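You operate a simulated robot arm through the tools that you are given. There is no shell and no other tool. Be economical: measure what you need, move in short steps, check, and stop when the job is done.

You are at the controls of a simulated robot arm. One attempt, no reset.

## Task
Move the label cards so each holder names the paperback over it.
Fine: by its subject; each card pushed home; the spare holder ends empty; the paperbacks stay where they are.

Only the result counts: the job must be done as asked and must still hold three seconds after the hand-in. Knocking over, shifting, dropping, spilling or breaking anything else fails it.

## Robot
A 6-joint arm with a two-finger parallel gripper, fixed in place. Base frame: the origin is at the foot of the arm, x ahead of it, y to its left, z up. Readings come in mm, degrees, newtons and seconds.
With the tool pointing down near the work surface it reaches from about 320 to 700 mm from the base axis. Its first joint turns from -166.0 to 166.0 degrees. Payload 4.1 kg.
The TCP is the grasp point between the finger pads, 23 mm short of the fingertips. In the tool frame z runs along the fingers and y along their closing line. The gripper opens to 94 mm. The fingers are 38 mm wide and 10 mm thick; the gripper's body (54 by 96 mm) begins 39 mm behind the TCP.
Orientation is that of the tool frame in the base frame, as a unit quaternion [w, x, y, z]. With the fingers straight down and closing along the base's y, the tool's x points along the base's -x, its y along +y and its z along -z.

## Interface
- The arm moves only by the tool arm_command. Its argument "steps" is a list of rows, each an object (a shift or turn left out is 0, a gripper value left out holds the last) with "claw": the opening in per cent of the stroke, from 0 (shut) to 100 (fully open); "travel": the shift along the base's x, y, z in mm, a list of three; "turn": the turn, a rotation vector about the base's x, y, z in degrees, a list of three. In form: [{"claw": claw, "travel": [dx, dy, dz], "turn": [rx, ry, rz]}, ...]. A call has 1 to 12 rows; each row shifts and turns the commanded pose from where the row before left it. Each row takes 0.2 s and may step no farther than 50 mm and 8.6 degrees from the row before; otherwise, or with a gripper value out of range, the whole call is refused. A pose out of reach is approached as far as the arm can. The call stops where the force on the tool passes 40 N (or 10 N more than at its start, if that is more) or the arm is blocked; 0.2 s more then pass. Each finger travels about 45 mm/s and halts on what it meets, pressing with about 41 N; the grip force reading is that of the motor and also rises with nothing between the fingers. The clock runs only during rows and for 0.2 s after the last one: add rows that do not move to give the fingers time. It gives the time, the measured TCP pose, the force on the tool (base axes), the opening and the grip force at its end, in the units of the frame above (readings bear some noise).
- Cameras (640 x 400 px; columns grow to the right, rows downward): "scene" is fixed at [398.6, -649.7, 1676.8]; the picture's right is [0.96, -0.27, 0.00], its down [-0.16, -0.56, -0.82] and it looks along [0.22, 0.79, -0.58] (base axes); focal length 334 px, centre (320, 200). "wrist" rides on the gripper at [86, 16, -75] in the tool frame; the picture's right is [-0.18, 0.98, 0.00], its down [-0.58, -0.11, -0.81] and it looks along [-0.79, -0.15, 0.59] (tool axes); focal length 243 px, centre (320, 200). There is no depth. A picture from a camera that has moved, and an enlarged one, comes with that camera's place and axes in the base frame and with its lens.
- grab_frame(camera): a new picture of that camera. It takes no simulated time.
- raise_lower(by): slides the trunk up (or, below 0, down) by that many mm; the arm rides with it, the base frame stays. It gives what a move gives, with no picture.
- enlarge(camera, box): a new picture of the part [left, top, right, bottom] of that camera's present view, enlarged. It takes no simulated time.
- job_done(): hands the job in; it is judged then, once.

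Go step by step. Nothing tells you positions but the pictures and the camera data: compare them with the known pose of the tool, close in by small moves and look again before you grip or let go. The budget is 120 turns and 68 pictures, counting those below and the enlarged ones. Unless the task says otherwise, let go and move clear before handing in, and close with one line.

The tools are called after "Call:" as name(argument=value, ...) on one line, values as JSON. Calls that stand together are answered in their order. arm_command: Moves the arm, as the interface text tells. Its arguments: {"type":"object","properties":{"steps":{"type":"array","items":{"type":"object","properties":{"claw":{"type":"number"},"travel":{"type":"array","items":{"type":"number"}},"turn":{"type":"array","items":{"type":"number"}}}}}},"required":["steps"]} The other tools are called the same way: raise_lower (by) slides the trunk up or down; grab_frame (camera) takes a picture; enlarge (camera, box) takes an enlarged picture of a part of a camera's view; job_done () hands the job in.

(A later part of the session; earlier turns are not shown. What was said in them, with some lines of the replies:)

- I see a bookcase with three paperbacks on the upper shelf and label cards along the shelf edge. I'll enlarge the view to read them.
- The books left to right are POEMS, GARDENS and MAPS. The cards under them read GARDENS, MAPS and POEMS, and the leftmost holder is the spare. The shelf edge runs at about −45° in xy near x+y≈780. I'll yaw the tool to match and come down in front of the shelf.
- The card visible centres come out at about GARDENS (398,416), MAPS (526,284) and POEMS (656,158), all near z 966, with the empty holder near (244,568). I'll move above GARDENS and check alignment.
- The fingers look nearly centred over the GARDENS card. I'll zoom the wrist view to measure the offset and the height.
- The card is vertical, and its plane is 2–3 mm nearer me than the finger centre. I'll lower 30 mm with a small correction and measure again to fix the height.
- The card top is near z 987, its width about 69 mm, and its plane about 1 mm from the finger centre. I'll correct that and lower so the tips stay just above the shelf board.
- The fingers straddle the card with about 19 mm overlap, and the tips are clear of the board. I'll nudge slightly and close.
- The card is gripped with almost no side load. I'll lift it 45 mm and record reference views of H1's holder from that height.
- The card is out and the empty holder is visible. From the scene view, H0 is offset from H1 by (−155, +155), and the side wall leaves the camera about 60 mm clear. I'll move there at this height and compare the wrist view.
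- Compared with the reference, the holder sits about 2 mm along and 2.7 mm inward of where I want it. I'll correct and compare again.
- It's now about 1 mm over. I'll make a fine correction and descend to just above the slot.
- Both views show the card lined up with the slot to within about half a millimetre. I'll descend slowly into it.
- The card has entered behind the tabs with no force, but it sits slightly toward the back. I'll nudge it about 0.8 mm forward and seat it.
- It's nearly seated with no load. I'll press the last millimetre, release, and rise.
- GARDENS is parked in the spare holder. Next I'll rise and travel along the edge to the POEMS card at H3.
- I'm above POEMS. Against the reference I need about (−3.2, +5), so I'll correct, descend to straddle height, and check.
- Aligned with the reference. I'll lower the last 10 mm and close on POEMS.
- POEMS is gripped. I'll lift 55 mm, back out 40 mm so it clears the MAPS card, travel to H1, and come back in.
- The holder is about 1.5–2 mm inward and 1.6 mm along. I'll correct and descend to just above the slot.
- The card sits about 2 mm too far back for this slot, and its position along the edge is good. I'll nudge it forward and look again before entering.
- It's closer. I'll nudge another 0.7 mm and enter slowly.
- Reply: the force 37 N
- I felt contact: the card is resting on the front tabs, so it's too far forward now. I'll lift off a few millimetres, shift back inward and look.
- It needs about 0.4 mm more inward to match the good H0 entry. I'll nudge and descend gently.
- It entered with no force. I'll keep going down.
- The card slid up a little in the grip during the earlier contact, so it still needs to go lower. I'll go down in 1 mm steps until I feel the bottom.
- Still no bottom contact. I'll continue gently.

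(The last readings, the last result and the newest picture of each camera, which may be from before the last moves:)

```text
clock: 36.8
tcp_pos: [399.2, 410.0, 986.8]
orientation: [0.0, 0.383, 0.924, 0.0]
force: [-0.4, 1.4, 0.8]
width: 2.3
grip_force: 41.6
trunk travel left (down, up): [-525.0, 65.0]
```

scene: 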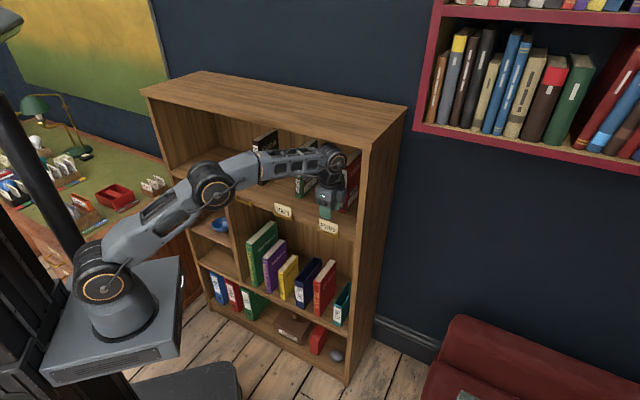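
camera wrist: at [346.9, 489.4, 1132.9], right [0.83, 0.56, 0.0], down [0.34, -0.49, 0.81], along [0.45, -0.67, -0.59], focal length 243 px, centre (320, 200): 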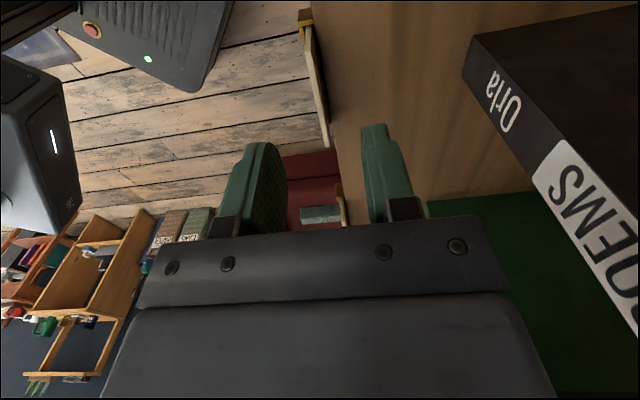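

I'll release, rise, and then push the card home from above with closed fingers.

Call:
arm_command(steps=[{"claw": 30}, {}, {}, {"travel": [0, 0, 20]}, {"travel": [0, 0, 25], "claw": 0}, {}, {}, {}])

Call:
enlarge(camera="wrist", box=[232, 10, 424, 130])

Call:
enlarge(camera="scene", box=[184, 155, 280, 215])

```text
clock: 38.6
tcp_pos: [399.3, 412.9, 1029.7]
orientation: [0.0, 0.383, 0.924, 0.0]
force: [0.1, -1.1, -0.6]
width: 0.1
grip_force: 40.6
trunk travel left (down, up): [-525.0, 65.0]
```

```text
3.33 times, centred on (328, 70) of wrist
camera zoom: at [348.7, 485.3, 1104.2], right [0.83, 0.56, 0.0], down [0.33, -0.49, 0.81], along [0.46, -0.67, -0.59], focal length 809 px, centre (293, 633)
```

zoom: 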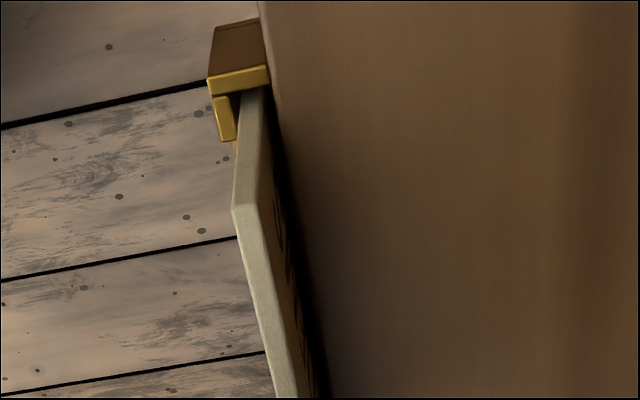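

```text
6.67 times, centred on (232, 185) of scene
camera zoom: at [398.6, -649.7, 1676.8], right [0.96, -0.27, 0.0], down [-0.16, -0.56, -0.82], along [0.22, 0.79, -0.58], focal length 2224 px, centre (907, 300)
```

zoom: 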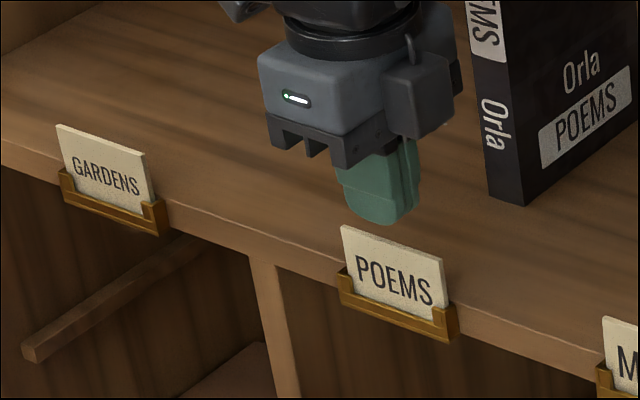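

POEMS looks seated in H1. I'll give it a gentle push from above to be sure.

Call:
arm_command(steps=[{"travel": [-0.5, -0.5, -10]}, {"travel": [0, 0, -6]}, {}, {"travel": [0, 0, -1]}, {"travel": [0, 0, -1]}, {"travel": [0, 0, -1]}, {"travel": [0, 0, -1]}, {}])

```text
clock: 40.4
tcp_pos: [399.0, 410.0, 1012.1]
orientation: [0.0, 0.383, 0.924, 0.002]
force: [-0.8, 0.9, 12.8]
width: 0.1
grip_force: 41.0
trunk travel left (down, up): [-525.0, 65.0]
```

Call:
arm_command(steps=[{"travel": [0, 0, -1]}, {"travel": [0, 0, -1]}, {}])

Call:
enlarge(camera="wrist", box=[232, 30, 424, 150])

```text
clock: 41.2
tcp_pos: [396.9, 409.6, 1011.7]
orientation: [0.001, 0.383, 0.924, 0.003]
force: [-0.4, 0.7, 30.4]
width: 0.3
grip_force: 41.1
trunk travel left (down, up): [-525.0, 65.0]
```

```text
3.33 times, centred on (328, 90) of wrist
camera zoom: at [347.0, 482.4, 1086.5], right [0.83, 0.56, 0.01], down [0.33, -0.49, 0.81], along [0.46, -0.66, -0.59], focal length 809 px, centre (293, 567)
```

zoom: 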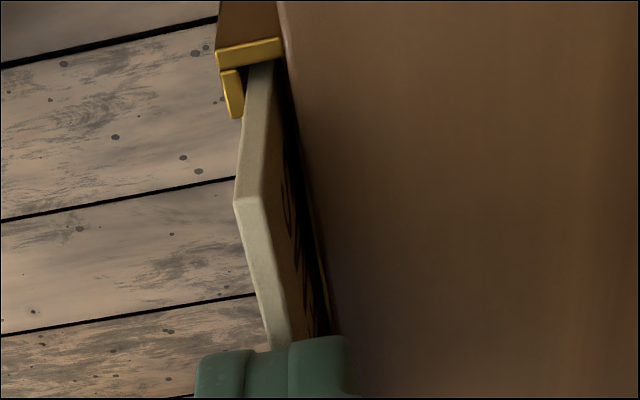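

The card is firmly home at 30 N. Next I'll rise, open, and go above MAPS at H2.

Call:
arm_command(steps=[{"travel": [0, 0, 15]}, {"travel": [0, 0, 21], "claw": 45}, {"travel": [32, -31.9, 0]}, {"travel": [32, -31.9, 0]}, {"travel": [32, -31.9, 0]}, {"travel": [32, -31.9, 0]}, {}, {}, {}])

Call:
enlarge(camera="wrist", box=[216, 0, 424, 130])

```text
clock: 43.2
tcp_pos: [527.5, 282.2, 1044.8]
orientation: [0.0, 0.383, 0.924, 0.0]
force: [-0.3, -0.5, -0.3]
width: 42.4
grip_force: 0.1
trunk travel left (down, up): [-525.0, 65.0]
```

```text
3.08 times, centred on (320, 65) of wrist
camera zoom: at [477.3, 355.1, 1118.9], right [0.83, 0.56, 0.0], down [0.33, -0.49, 0.81], along [0.46, -0.67, -0.59], focal length 746 px, centre (320, 615)
```

zoom: 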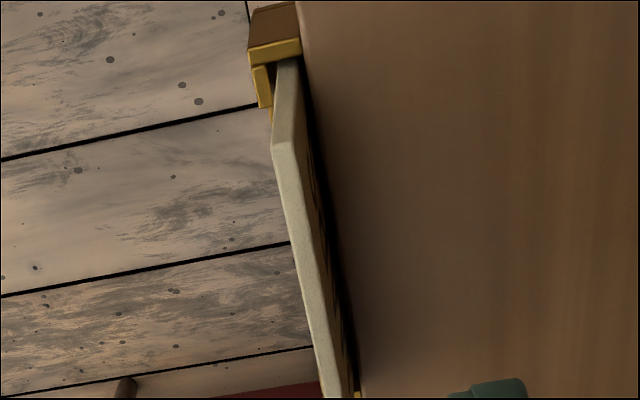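

I'm above MAPS with small errors. I'll correct and descend to straddle it.

Call:
arm_command(steps=[{"travel": [-1.3, 1.8, 0]}, {"travel": [0, 0, -20]}, {"travel": [0, 0, -20]}, {"travel": [0, 0, -14]}, {}, {}])

Call:
enlarge(camera="wrist", box=[216, 50, 424, 180])

```text
clock: 44.6
tcp_pos: [524.9, 282.9, 991.0]
orientation: [0.0, 0.382, 0.924, 0.0]
force: [0.3, -1.1, 0.8]
width: 42.2
grip_force: 0.1
trunk travel left (down, up): [-525.0, 65.0]
```

```text
3.08 times, centred on (320, 115) of wrist
camera zoom: at [475.3, 357.1, 1065.7], right [0.83, 0.56, 0.0], down [0.33, -0.49, 0.81], along [0.46, -0.67, -0.59], focal length 746 px, centre (320, 462)
```

zoom: 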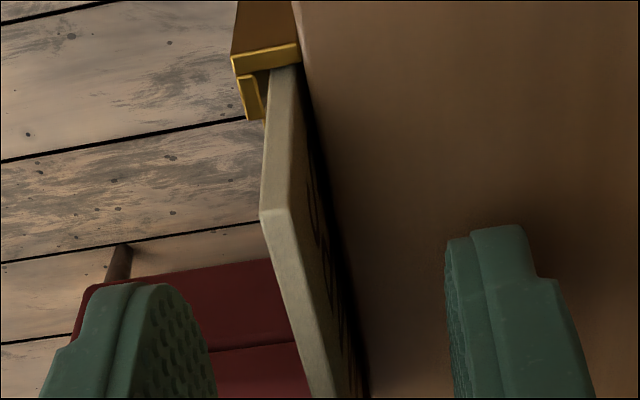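

The card is centred to about 0.5 mm. I'll close on it.

Call:
arm_command(steps=[{"travel": [-0.3, -0.3, 0]}, {"claw": 15}, {}, {"claw": 0}, {}, {}])

Call:
enlarge(camera="wrist", box=[264, 50, 392, 130])

```text
clock: 46.0
tcp_pos: [525.4, 284.5, 991.0]
orientation: [0.0, 0.382, 0.924, 0.0]
force: [0.3, -1.0, -0.3]
width: 2.6
grip_force: 40.6
trunk travel left (down, up): [-525.0, 65.0]
```

```text
5.00 times, centred on (328, 90) of wrist
camera zoom: at [474.8, 357.0, 1065.5], right [0.83, 0.56, 0.0], down [0.33, -0.49, 0.81], along [0.46, -0.67, -0.59], focal length 1213 px, centre (280, 750)
```

zoom: 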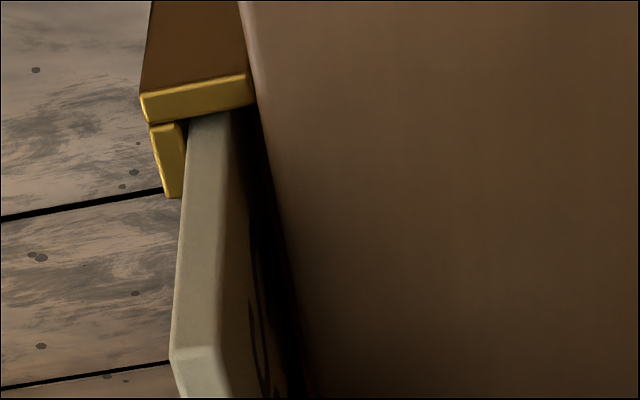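

MAPS is gripped. I'll lift it and carry it to H3.

Call:
arm_command(steps=[{"travel": [0, 0, 10]}, {"travel": [0, 0, 10]}, {"travel": [0, 0, 15]}, {"travel": [0, 0, 20]}, {}, {"travel": [31.9, -32.1, 0]}, {"travel": [31.9, -32.1, 0]}, {"travel": [31.9, -32.1, 0]}, {"travel": [31.8, -32.2, 0]}, {"travel": [0, 0, -14]}, {"travel": [0, 0, -15]}, {}])

Call:
arm_command(steps=[{}, {}])

Call:
enlarge(camera="wrist", box=[264, 20, 392, 100])

Call:
enlarge(camera="scene", box=[296, 203, 360, 243])

```text
clock: 48.6
tcp_pos: [654.4, 154.2, 1016.3]
orientation: [0.001, 0.383, 0.924, 0.001]
force: [0.5, -0.6, -0.3]
width: 2.3
grip_force: 40.7
trunk travel left (down, up): [-525.0, 65.0]
```

```text
clock: 49.2
tcp_pos: [653.4, 155.9, 1015.4]
orientation: [0.0, 0.383, 0.924, 0.0]
force: [0.5, -1.1, -0.7]
width: 2.5
grip_force: 40.9
trunk travel left (down, up): [-525.0, 65.0]
```

```text
5.00 times, centred on (328, 60) of wrist
camera zoom: at [603.2, 228.1, 1090.3], right [0.83, 0.56, 0.0], down [0.33, -0.49, 0.81], along [0.46, -0.67, -0.59], focal length 1213 px, centre (280, 900)
```

zoom: 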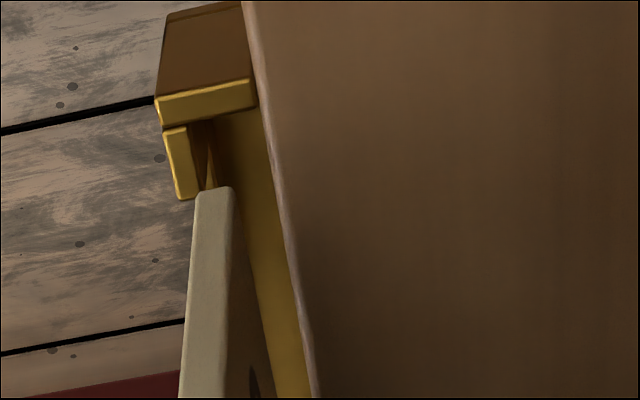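

```text
10.00 times, centred on (328, 223) of scene
camera zoom: at [398.6, -649.7, 1676.8], right [0.96, -0.27, 0.0], down [-0.16, -0.56, -0.82], along [0.22, 0.79, -0.58], focal length 3336 px, centre (240, -30)
```

zoom: 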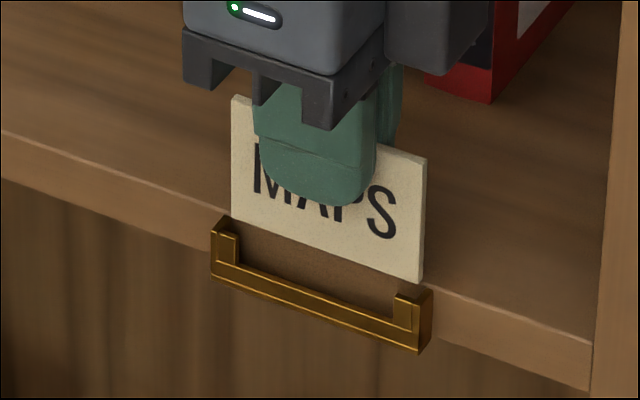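

The card needs to move about 2 mm left along the edge and a touch inward. I'll correct, drop 10 mm and check.

Call:
arm_command(steps=[{"travel": [-1.2, 1.8, 0]}, {"travel": [0, 0, -5]}, {"travel": [0, 0, -4]}, {}, {}])

Call:
enlarge(camera="wrist", box=[264, 30, 392, 110])

Call:
enlarge(camera="scene", box=[296, 203, 360, 243])

```text
clock: 50.4
tcp_pos: [653.2, 157.7, 1007.3]
orientation: [0.0, 0.382, 0.924, 0.001]
force: [1.0, 0.2, -1.0]
width: 2.4
grip_force: 40.5
trunk travel left (down, up): [-525.0, 65.0]
```

```text
5.00 times, centred on (328, 70) of wrist
camera zoom: at [602.2, 230.6, 1082.2], right [0.83, 0.56, 0.0], down [0.33, -0.49, 0.81], along [0.46, -0.67, -0.59], focal length 1213 px, centre (280, 850)
```

zoom: 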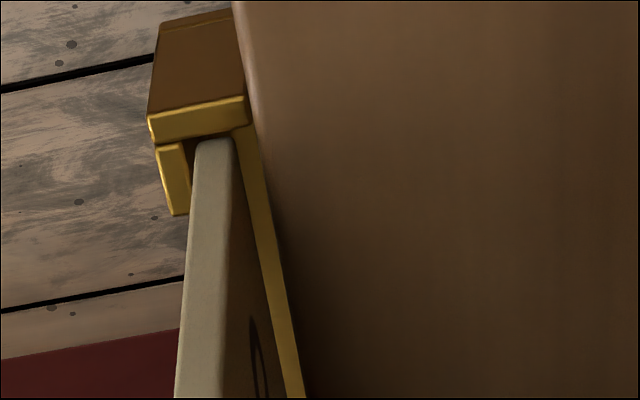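

```text
10.00 times, centred on (328, 223) of scene
camera zoom: at [398.6, -649.7, 1676.8], right [0.96, -0.27, 0.0], down [-0.16, -0.56, -0.82], along [0.22, 0.79, -0.58], focal length 3336 px, centre (240, -30)
```

zoom: 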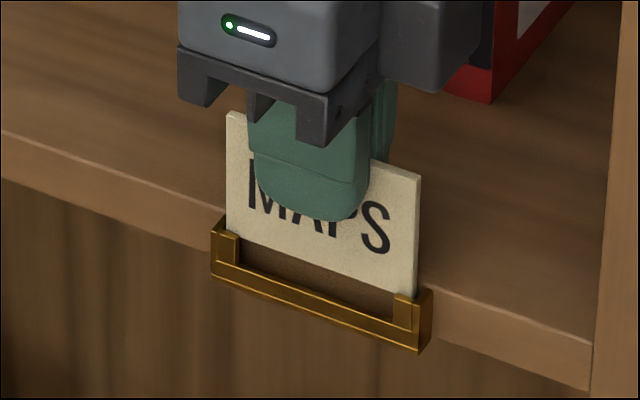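

I'll shift 0.5 mm back along the edge and 0.5 mm inward, then enter gently.

Call:
arm_command(steps=[{"travel": [0.8, -0.1, 0]}, {}, {"travel": [0, 0, -2]}, {"travel": [0, 0, -2]}, {"travel": [0, 0, -2]}, {"travel": [0, 0, -2]}, {}])

Call:
enlarge(camera="wrist", box=[264, 30, 392, 110])

```text
clock: 52.0
tcp_pos: [652.3, 157.0, 1001.2]
orientation: [0.0, 0.383, 0.924, 0.0]
force: [-0.5, -0.3, 0.3]
width: 2.4
grip_force: 41.1
trunk travel left (down, up): [-525.0, 65.0]
```

```text
5.00 times, centred on (328, 70) of wrist
camera zoom: at [602.3, 230.2, 1075.0], right [0.83, 0.56, 0.0], down [0.33, -0.49, 0.81], along [0.46, -0.67, -0.59], focal length 1213 px, centre (280, 850)
```

zoom: 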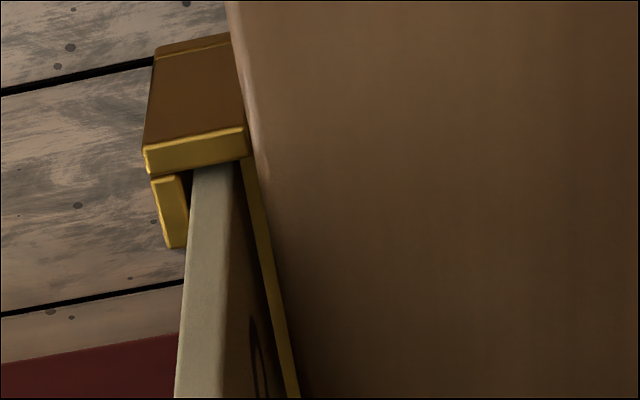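

Inside the slot with no force, so I'll continue to the bottom.

Call:
arm_command(steps=[{"travel": [0, 0, -3]}, {"travel": [0, 0, -2]}, {"travel": [0, 0, -2]}, {"travel": [0, 0, -1]}, {"travel": [0, 0, -1]}, {}])

Call:
enlarge(camera="scene", box=[296, 203, 360, 243])

```text
clock: 53.4
tcp_pos: [652.7, 157.5, 990.9]
orientation: [0.0, 0.383, 0.924, 0.0]
force: [0.1, 1.0, 0.1]
width: 2.3
grip_force: 41.2
trunk travel left (down, up): [-525.0, 65.0]
```

```text
10.00 times, centred on (328, 223) of scene
camera zoom: at [398.6, -649.7, 1676.8], right [0.96, -0.27, 0.0], down [-0.16, -0.56, -0.82], along [0.22, 0.79, -0.58], focal length 3336 px, centre (240, -30)
```

zoom: 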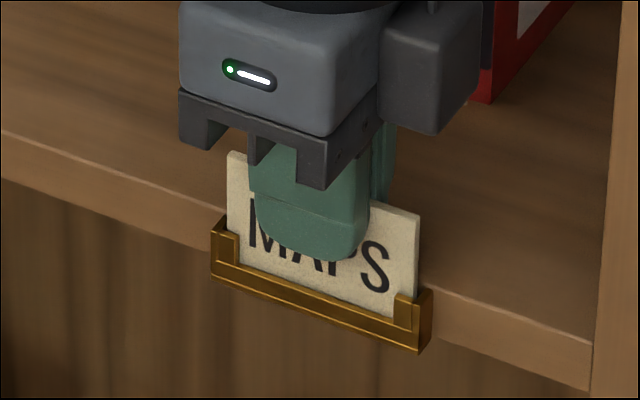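

It's about home. I'll release, rise, close the fingers and push it down from above.

Call:
arm_command(steps=[{"claw": 30}, {}, {}, {"travel": [0, 0, 15]}, {"travel": [0, 0, 20], "claw": 0}, {}, {}, {}, {"travel": [0, 0, -8]}, {"travel": [0, 0, -3]}, {"travel": [0, 0, -1]}, {"travel": [0, 0, -1]}])

Call:
arm_command(steps=[{"travel": [0, 0, -1]}, {"travel": [0, 0, -1]}, {"travel": [0, 0, -1]}, {}])

```text
clock: 56.0
tcp_pos: [651.9, 156.9, 1013.0]
orientation: [0.0, 0.383, 0.924, 0.0]
force: [0.1, 0.3, 0.2]
width: 0.0
grip_force: 41.2
trunk travel left (down, up): [-525.0, 65.0]
```

```text
clock: 57.0
tcp_pos: [653.2, 157.2, 1011.8]
orientation: [0.001, 0.383, 0.924, 0.002]
force: [0.6, 0.6, 14.7]
width: 0.1
grip_force: 41.3
trunk travel left (down, up): [-525.0, 65.0]
```

Call:
arm_command(steps=[{"travel": [0, 0, -1]}, {}, {"travel": [0, 0, 15]}, {"travel": [0, 0, 23], "claw": 45}, {}])

Call:
arm_command(steps=[{"travel": [-34.1, 34.2, 0]}, {"travel": [-34.1, 34.2, 0]}, {"travel": [-34.1, 34.2, 0]}, {"travel": [-34.1, 34.2, 0]}, {"travel": [-34.1, 34.2, 0]}, {"travel": [-34.1, 34.2, 0]}, {"travel": [-34.1, 34.2, 0]}, {"travel": [-34.1, 34.2, 0]}, {"travel": [-34.1, 34.2, 0]}, {"travel": [-34.1, 34.2, 0]}, {"travel": [-34.1, 34.2, 0]}, {"travel": [-34.1, 34.2, 0]}])

Call:
arm_command(steps=[{}, {}])

Call:
enlarge(camera="wrist", box=[216, 0, 424, 130])

Call:
enlarge(camera="scene", box=[180, 140, 372, 260])

```text
clock: 58.2
tcp_pos: [653.5, 157.2, 1045.7]
orientation: [-0.001, 0.382, 0.924, -0.001]
force: [0.4, -0.7, 0.4]
width: 42.4
grip_force: 0.1
trunk travel left (down, up): [-525.0, 65.0]
```

```text
clock: 60.8
tcp_pos: [244.6, 568.2, 1045.9]
orientation: [-0.001, 0.382, 0.924, 0.0]
force: [1.0, 0.7, 0.6]
width: 42.3
grip_force: 0.0
trunk travel left (down, up): [-525.0, 65.0]
```

```text
clock: 61.4
tcp_pos: [244.5, 568.8, 1044.9]
orientation: [0.0, 0.382, 0.924, 0.0]
force: [-0.7, -0.5, -0.2]
width: 42.4
grip_force: 0.0
trunk travel left (down, up): [-525.0, 65.0]
```

```text
3.08 times, centred on (320, 65) of wrist
camera zoom: at [194.3, 641.6, 1120.0], right [0.83, 0.56, 0.0], down [0.33, -0.49, 0.81], along [0.46, -0.67, -0.59], focal length 746 px, centre (320, 615)
```

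zoom: 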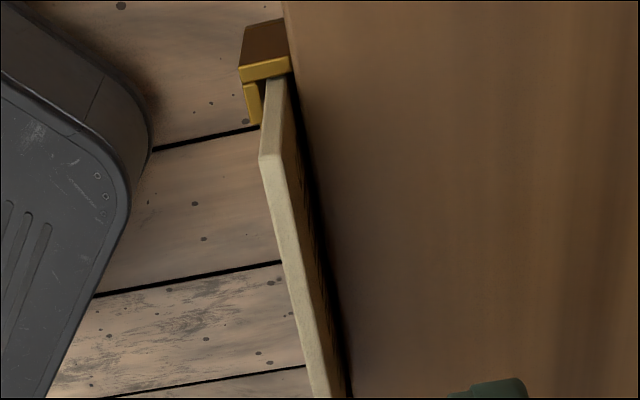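

```text
3.33 times, centred on (276, 200) of scene
camera zoom: at [398.6, -649.7, 1676.8], right [0.96, -0.27, 0.0], down [-0.16, -0.56, -0.82], along [0.22, 0.79, -0.58], focal length 1112 px, centre (467, 200)
```

zoom: 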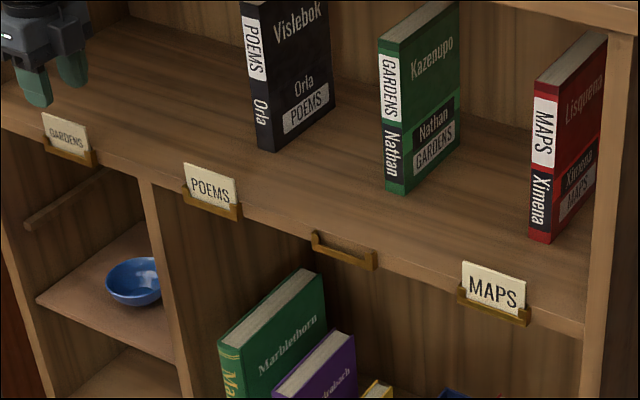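

POEMS and MAPS are in place. I'll shift 1.2 mm outward, descend over GARDENS, and check before gripping.

Call:
arm_command(steps=[{"travel": [-0.9, -0.9, 0]}, {"travel": [0, 0, -20]}, {"travel": [0, 0, -20]}, {"travel": [0, 0, -14]}, {}, {}])

Call:
enlarge(camera="wrist", box=[216, 50, 424, 180])

```text
clock: 62.8
tcp_pos: [242.3, 567.8, 992.3]
orientation: [0.001, 0.383, 0.924, 0.0]
force: [-0.3, 0.0, -0.2]
width: 42.4
grip_force: 0.0
trunk travel left (down, up): [-525.0, 65.0]
```

```text
3.08 times, centred on (320, 115) of wrist
camera zoom: at [192.6, 639.9, 1067.3], right [0.83, 0.56, 0.0], down [0.33, -0.49, 0.81], along [0.46, -0.67, -0.59], focal length 746 px, centre (320, 462)
```

zoom: 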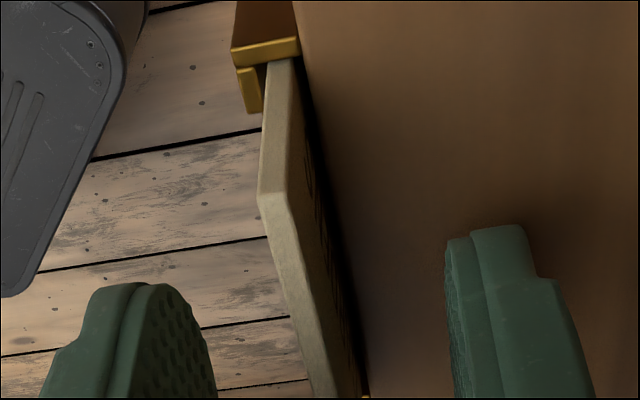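

Aligned. I'll close, lift and back out.

Call:
arm_command(steps=[{"travel": [-0.2, -0.2, 0], "claw": 15}, {}, {"claw": 0}, {}, {}, {"travel": [0, 0, 10]}, {"travel": [0, 0, 10]}, {"travel": [0, 0, 15]}, {"travel": [0, 0, 20]}, {"travel": [-28, -28, 0]}, {}])

Call:
arm_command(steps=[{"travel": [35.5, -35.4, 0]}, {"travel": [35.5, -35.4, 0]}, {"travel": [35.5, -35.4, 0]}, {"travel": [35.5, -35.4, 0]}, {"travel": [35.5, -35.4, 0]}, {"travel": [35.4, -35.4, 0]}, {"travel": [35.4, -35.4, 0]}, {"travel": [35.4, -35.4, 0]}, {}, {"travel": [28.2, 28.2, 0]}, {}, {}])

Call:
arm_command(steps=[{"travel": [0, 0, -14]}, {"travel": [0, 0, -15]}, {}, {}])

Call:
enlarge(camera="wrist", box=[264, 20, 392, 100])

Call:
enlarge(camera="scene", box=[252, 183, 316, 223])

```text
clock: 65.2
tcp_pos: [214.5, 538.7, 1048.2]
orientation: [0.0, 0.383, 0.924, 0.0]
force: [-0.2, -0.2, -1.1]
width: 2.5
grip_force: 41.0
trunk travel left (down, up): [-525.0, 65.0]
```

```text
refused: row 1 steps farther than a row can; nothing moved
```

```text
clock: 66.2
tcp_pos: [214.2, 538.5, 1018.4]
orientation: [0.0, 0.383, 0.924, 0.0]
force: [1.1, -0.6, -0.1]
width: 2.2
grip_force: 41.3
trunk travel left (down, up): [-525.0, 65.0]
```

```text
5.00 times, centred on (328, 60) of wrist
camera zoom: at [163.6, 612.5, 1093.6], right [0.83, 0.56, 0.0], down [0.33, -0.49, 0.81], along [0.46, -0.67, -0.59], focal length 1213 px, centre (280, 900)
```

zoom: 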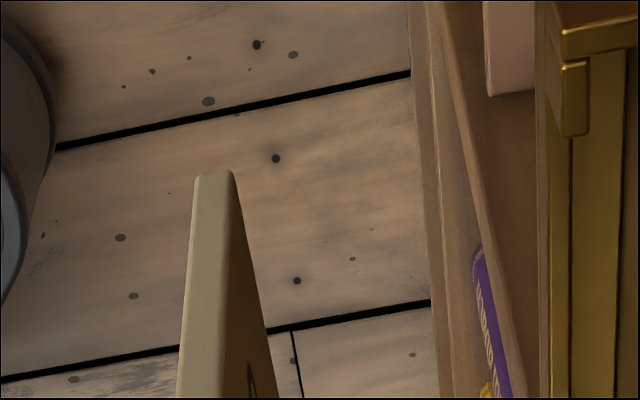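

```text
10.00 times, centred on (284, 203) of scene
camera zoom: at [398.6, -649.7, 1676.8], right [0.96, -0.27, 0.0], down [-0.16, -0.56, -0.82], along [0.22, 0.79, -0.58], focal length 3336 px, centre (680, 170)
```

zoom: 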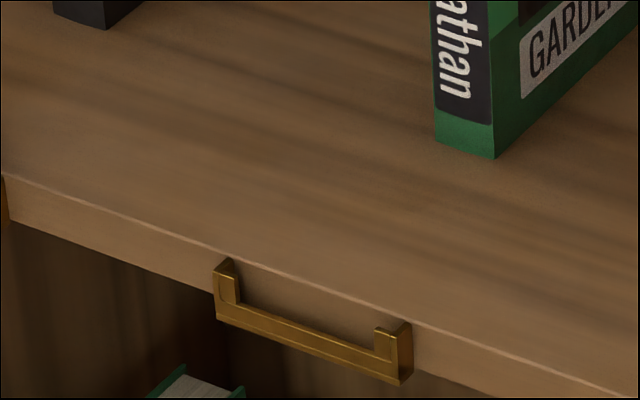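

The travel call was refused because its step was slightly over 50 mm. The arm only dipped in free space in front of the shelf. I'll go back up and travel with smaller steps.

Call:
arm_command(steps=[{"travel": [0, 0, 29]}, {"travel": [31.5, -31.5, 0]}, {"travel": [31.5, -31.5, 0]}, {"travel": [31.5, -31.5, 0]}, {"travel": [31.5, -31.5, 0]}, {"travel": [31.5, -31.5, 0]}, {"travel": [31.5, -31.5, 0]}, {"travel": [31.5, -31.5, 0]}, {"travel": [31.5, -31.5, 0]}, {"travel": [31.8, -31.5, 0]}, {}])

Call:
arm_command(steps=[{"travel": [28.2, 28.2, 0]}, {}, {"travel": [0, 0, -14]}, {"travel": [0, 0, -15]}, {}, {}])

Call:
enlarge(camera="wrist", box=[264, 20, 392, 100])

Call:
enlarge(camera="scene", box=[252, 183, 316, 223])

```text
clock: 68.6
tcp_pos: [497.4, 256.1, 1048.2]
orientation: [0.001, 0.383, 0.924, 0.0]
force: [0.8, 0.3, 0.0]
width: 2.7
grip_force: 40.4
trunk travel left (down, up): [-525.0, 65.0]
```

```text
clock: 70.0
tcp_pos: [525.2, 287.0, 1017.4]
orientation: [0.0, 0.383, 0.924, 0.0]
force: [-0.3, -0.5, 0.5]
width: 2.7
grip_force: 41.1
trunk travel left (down, up): [-525.0, 65.0]
```

```text
5.00 times, centred on (328, 60) of wrist
camera zoom: at [475.2, 358.6, 1093.0], right [0.83, 0.56, 0.0], down [0.33, -0.49, 0.81], along [0.46, -0.67, -0.59], focal length 1213 px, centre (280, 900)
```

zoom: 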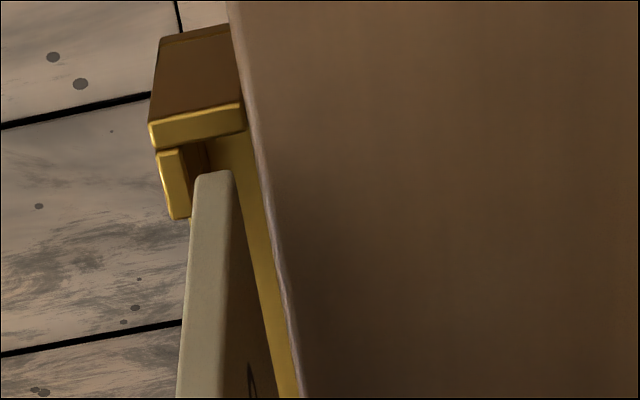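

```text
10.00 times, centred on (284, 203) of scene
camera zoom: at [398.6, -649.7, 1676.8], right [0.96, -0.27, 0.0], down [-0.16, -0.56, -0.82], along [0.22, 0.79, -0.58], focal length 3336 px, centre (680, 170)
```

zoom: 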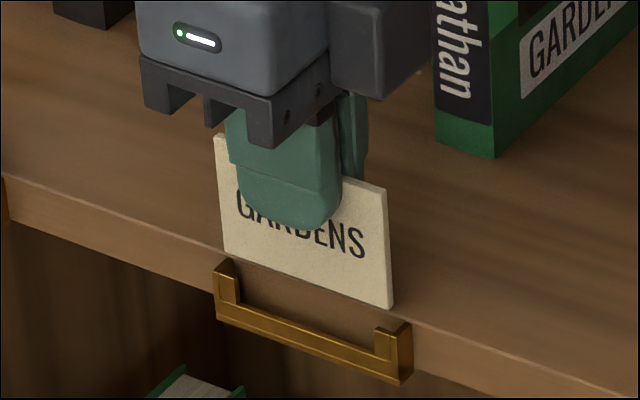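

Nearly right. I'll shift 1 mm along and 0.5 mm outward, drop 10 mm and check.

Call:
arm_command(steps=[{"travel": [0.35, -1.05, 0]}, {"travel": [0, 0, -6]}, {"travel": [0, 0, -5]}, {}, {}])

Call:
enlarge(camera="wrist", box=[264, 30, 392, 110])

```text
clock: 71.2
tcp_pos: [524.8, 283.3, 1007.4]
orientation: [0.001, 0.382, 0.924, -0.001]
force: [0.1, 0.6, 0.5]
width: 2.4
grip_force: 41.1
trunk travel left (down, up): [-525.0, 65.0]
```

```text
5.00 times, centred on (328, 70) of wrist
camera zoom: at [475.6, 356.2, 1083.1], right [0.83, 0.56, 0.0], down [0.33, -0.49, 0.81], along [0.46, -0.67, -0.59], focal length 1213 px, centre (280, 850)
```

zoom: 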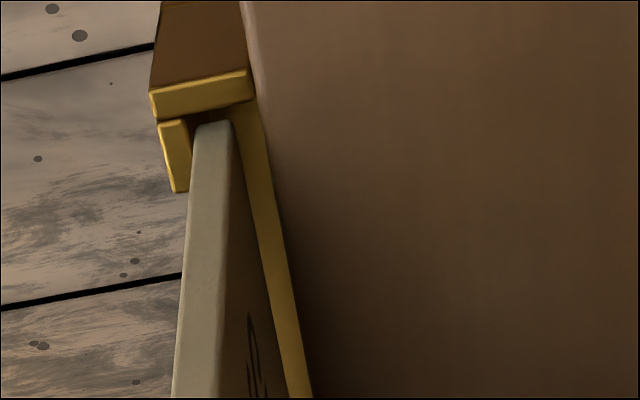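

The card needs about 0.7 mm inward to match the successful entries. I'll nudge and enter gently.

Call:
arm_command(steps=[{"travel": [0.5, 0.5, 0]}, {}, {"travel": [0, 0, -2]}, {"travel": [0, 0, -2]}, {"travel": [0, 0, -2]}, {"travel": [0, 0, -2]}, {}])

```text
clock: 72.8
tcp_pos: [527.5, 282.9, 999.1]
orientation: [0.0, 0.383, 0.924, 0.001]
force: [-0.1, 0.7, -0.2]
width: 2.4
grip_force: 40.8
trunk travel left (down, up): [-525.0, 65.0]
```

It's past the tab tops with no force, so I'll continue to the bottom.

Call:
arm_command(steps=[{"travel": [0, 0, -3]}, {"travel": [0, 0, -2]}, {"travel": [0, 0, -2]}, {"travel": [0, 0, -1]}, {}])

Call:
enlarge(camera="scene", box=[252, 183, 316, 223])

```text
clock: 74.0
tcp_pos: [527.3, 283.3, 993.3]
orientation: [0.0, 0.383, 0.924, 0.001]
force: [0.1, 1.7, 5.9]
width: 2.2
grip_force: 41.0
trunk travel left (down, up): [-525.0, 65.0]
```

```text
10.00 times, centred on (284, 203) of scene
camera zoom: at [398.6, -649.7, 1676.8], right [0.96, -0.27, 0.0], down [-0.16, -0.56, -0.82], along [0.22, 0.79, -0.58], focal length 3336 px, centre (680, 170)
```

zoom: 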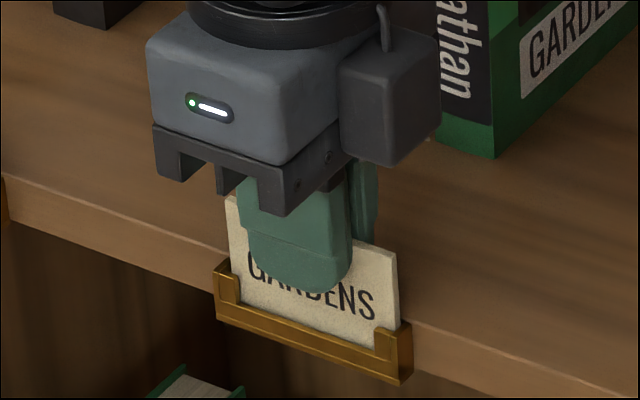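

GARDENS is behind both tabs and touching the floor of the slot. I'll release, rise, close and push home.

Call:
arm_command(steps=[{"claw": 30}, {}, {}, {"travel": [0, 0, 15]}, {"travel": [0, 0, 20], "claw": 0}, {}, {}, {}, {"travel": [-0.3, -0.3, -9]}, {"travel": [0, 0, -3]}, {"travel": [0, 0, -1]}, {"travel": [0, 0, -1]}])

Call:
arm_command(steps=[{"travel": [0, 0, -1]}, {"travel": [0, 0, -1]}, {"travel": [0, 0, -1]}, {}])

```text
clock: 76.6
tcp_pos: [526.9, 282.0, 1012.5]
orientation: [0.0, 0.382, 0.924, 0.0]
force: [0.6, 0.4, -0.1]
width: 0.0
grip_force: 41.0
trunk travel left (down, up): [-525.0, 65.0]
```

```text
clock: 77.6
tcp_pos: [524.8, 281.5, 1012.2]
orientation: [0.001, 0.382, 0.924, 0.001]
force: [0.1, -1.0, 17.4]
width: 0.0
grip_force: 41.2
trunk travel left (down, up): [-525.0, 65.0]
```

The push bottoms at the same height as the others. One last press, then I'll move clear and inspect.

Call:
arm_command(steps=[{"travel": [0, 0, -1]}, {}, {"travel": [0, 0, 15]}, {"travel": [0, 0, 20]}, {"travel": [-34, -34, 0]}, {"travel": [-34, -34, 0]}, {"travel": [-34, -34, 0]}, {"travel": [-34, 20, 0]}, {"travel": [-34, 20, 20]}, {}])

Call:
enlarge(camera="scene", box=[180, 140, 372, 260])

Call:
enlarge(camera="scene", box=[232, 175, 348, 247])

```text
clock: 79.8
tcp_pos: [355.4, 221.5, 1065.3]
orientation: [0.001, 0.383, 0.924, 0.0]
force: [-0.5, -0.2, 0.8]
width: 0.0
grip_force: 40.9
trunk travel left (down, up): [-525.0, 65.0]
```

```text
3.33 times, centred on (276, 200) of scene
camera zoom: at [398.6, -649.7, 1676.8], right [0.96, -0.27, 0.0], down [-0.16, -0.56, -0.82], along [0.22, 0.79, -0.58], focal length 1112 px, centre (467, 200)
```

zoom: 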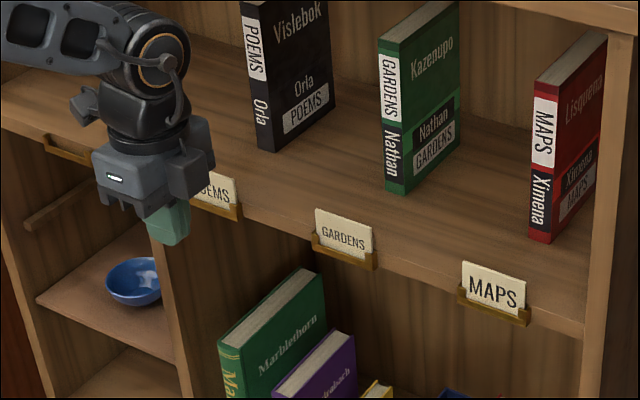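

```text
5.52 times, centred on (290, 211) of scene
camera zoom: at [398.6, -649.7, 1676.8], right [0.96, -0.27, 0.0], down [-0.16, -0.56, -0.82], along [0.22, 0.79, -0.58], focal length 1840 px, centre (486, 139)
```

zoom: 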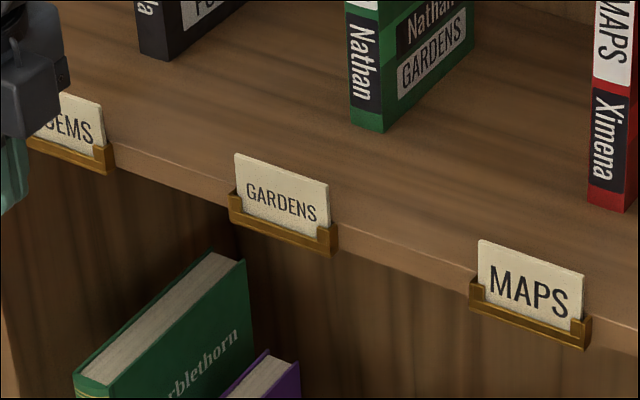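

The three cards are seated and level, reading POEMS, GARDENS and MAPS under the matching books. The spare holder is empty, the books haven't moved, and the arm is clear, so I'm handing in.

Call:
job_done()

```text
The job is handed in.
```

The POEMS, GARDENS and MAPS cards are each pushed home under the matching paperback, the spare holder is empty, and the books were not moved.
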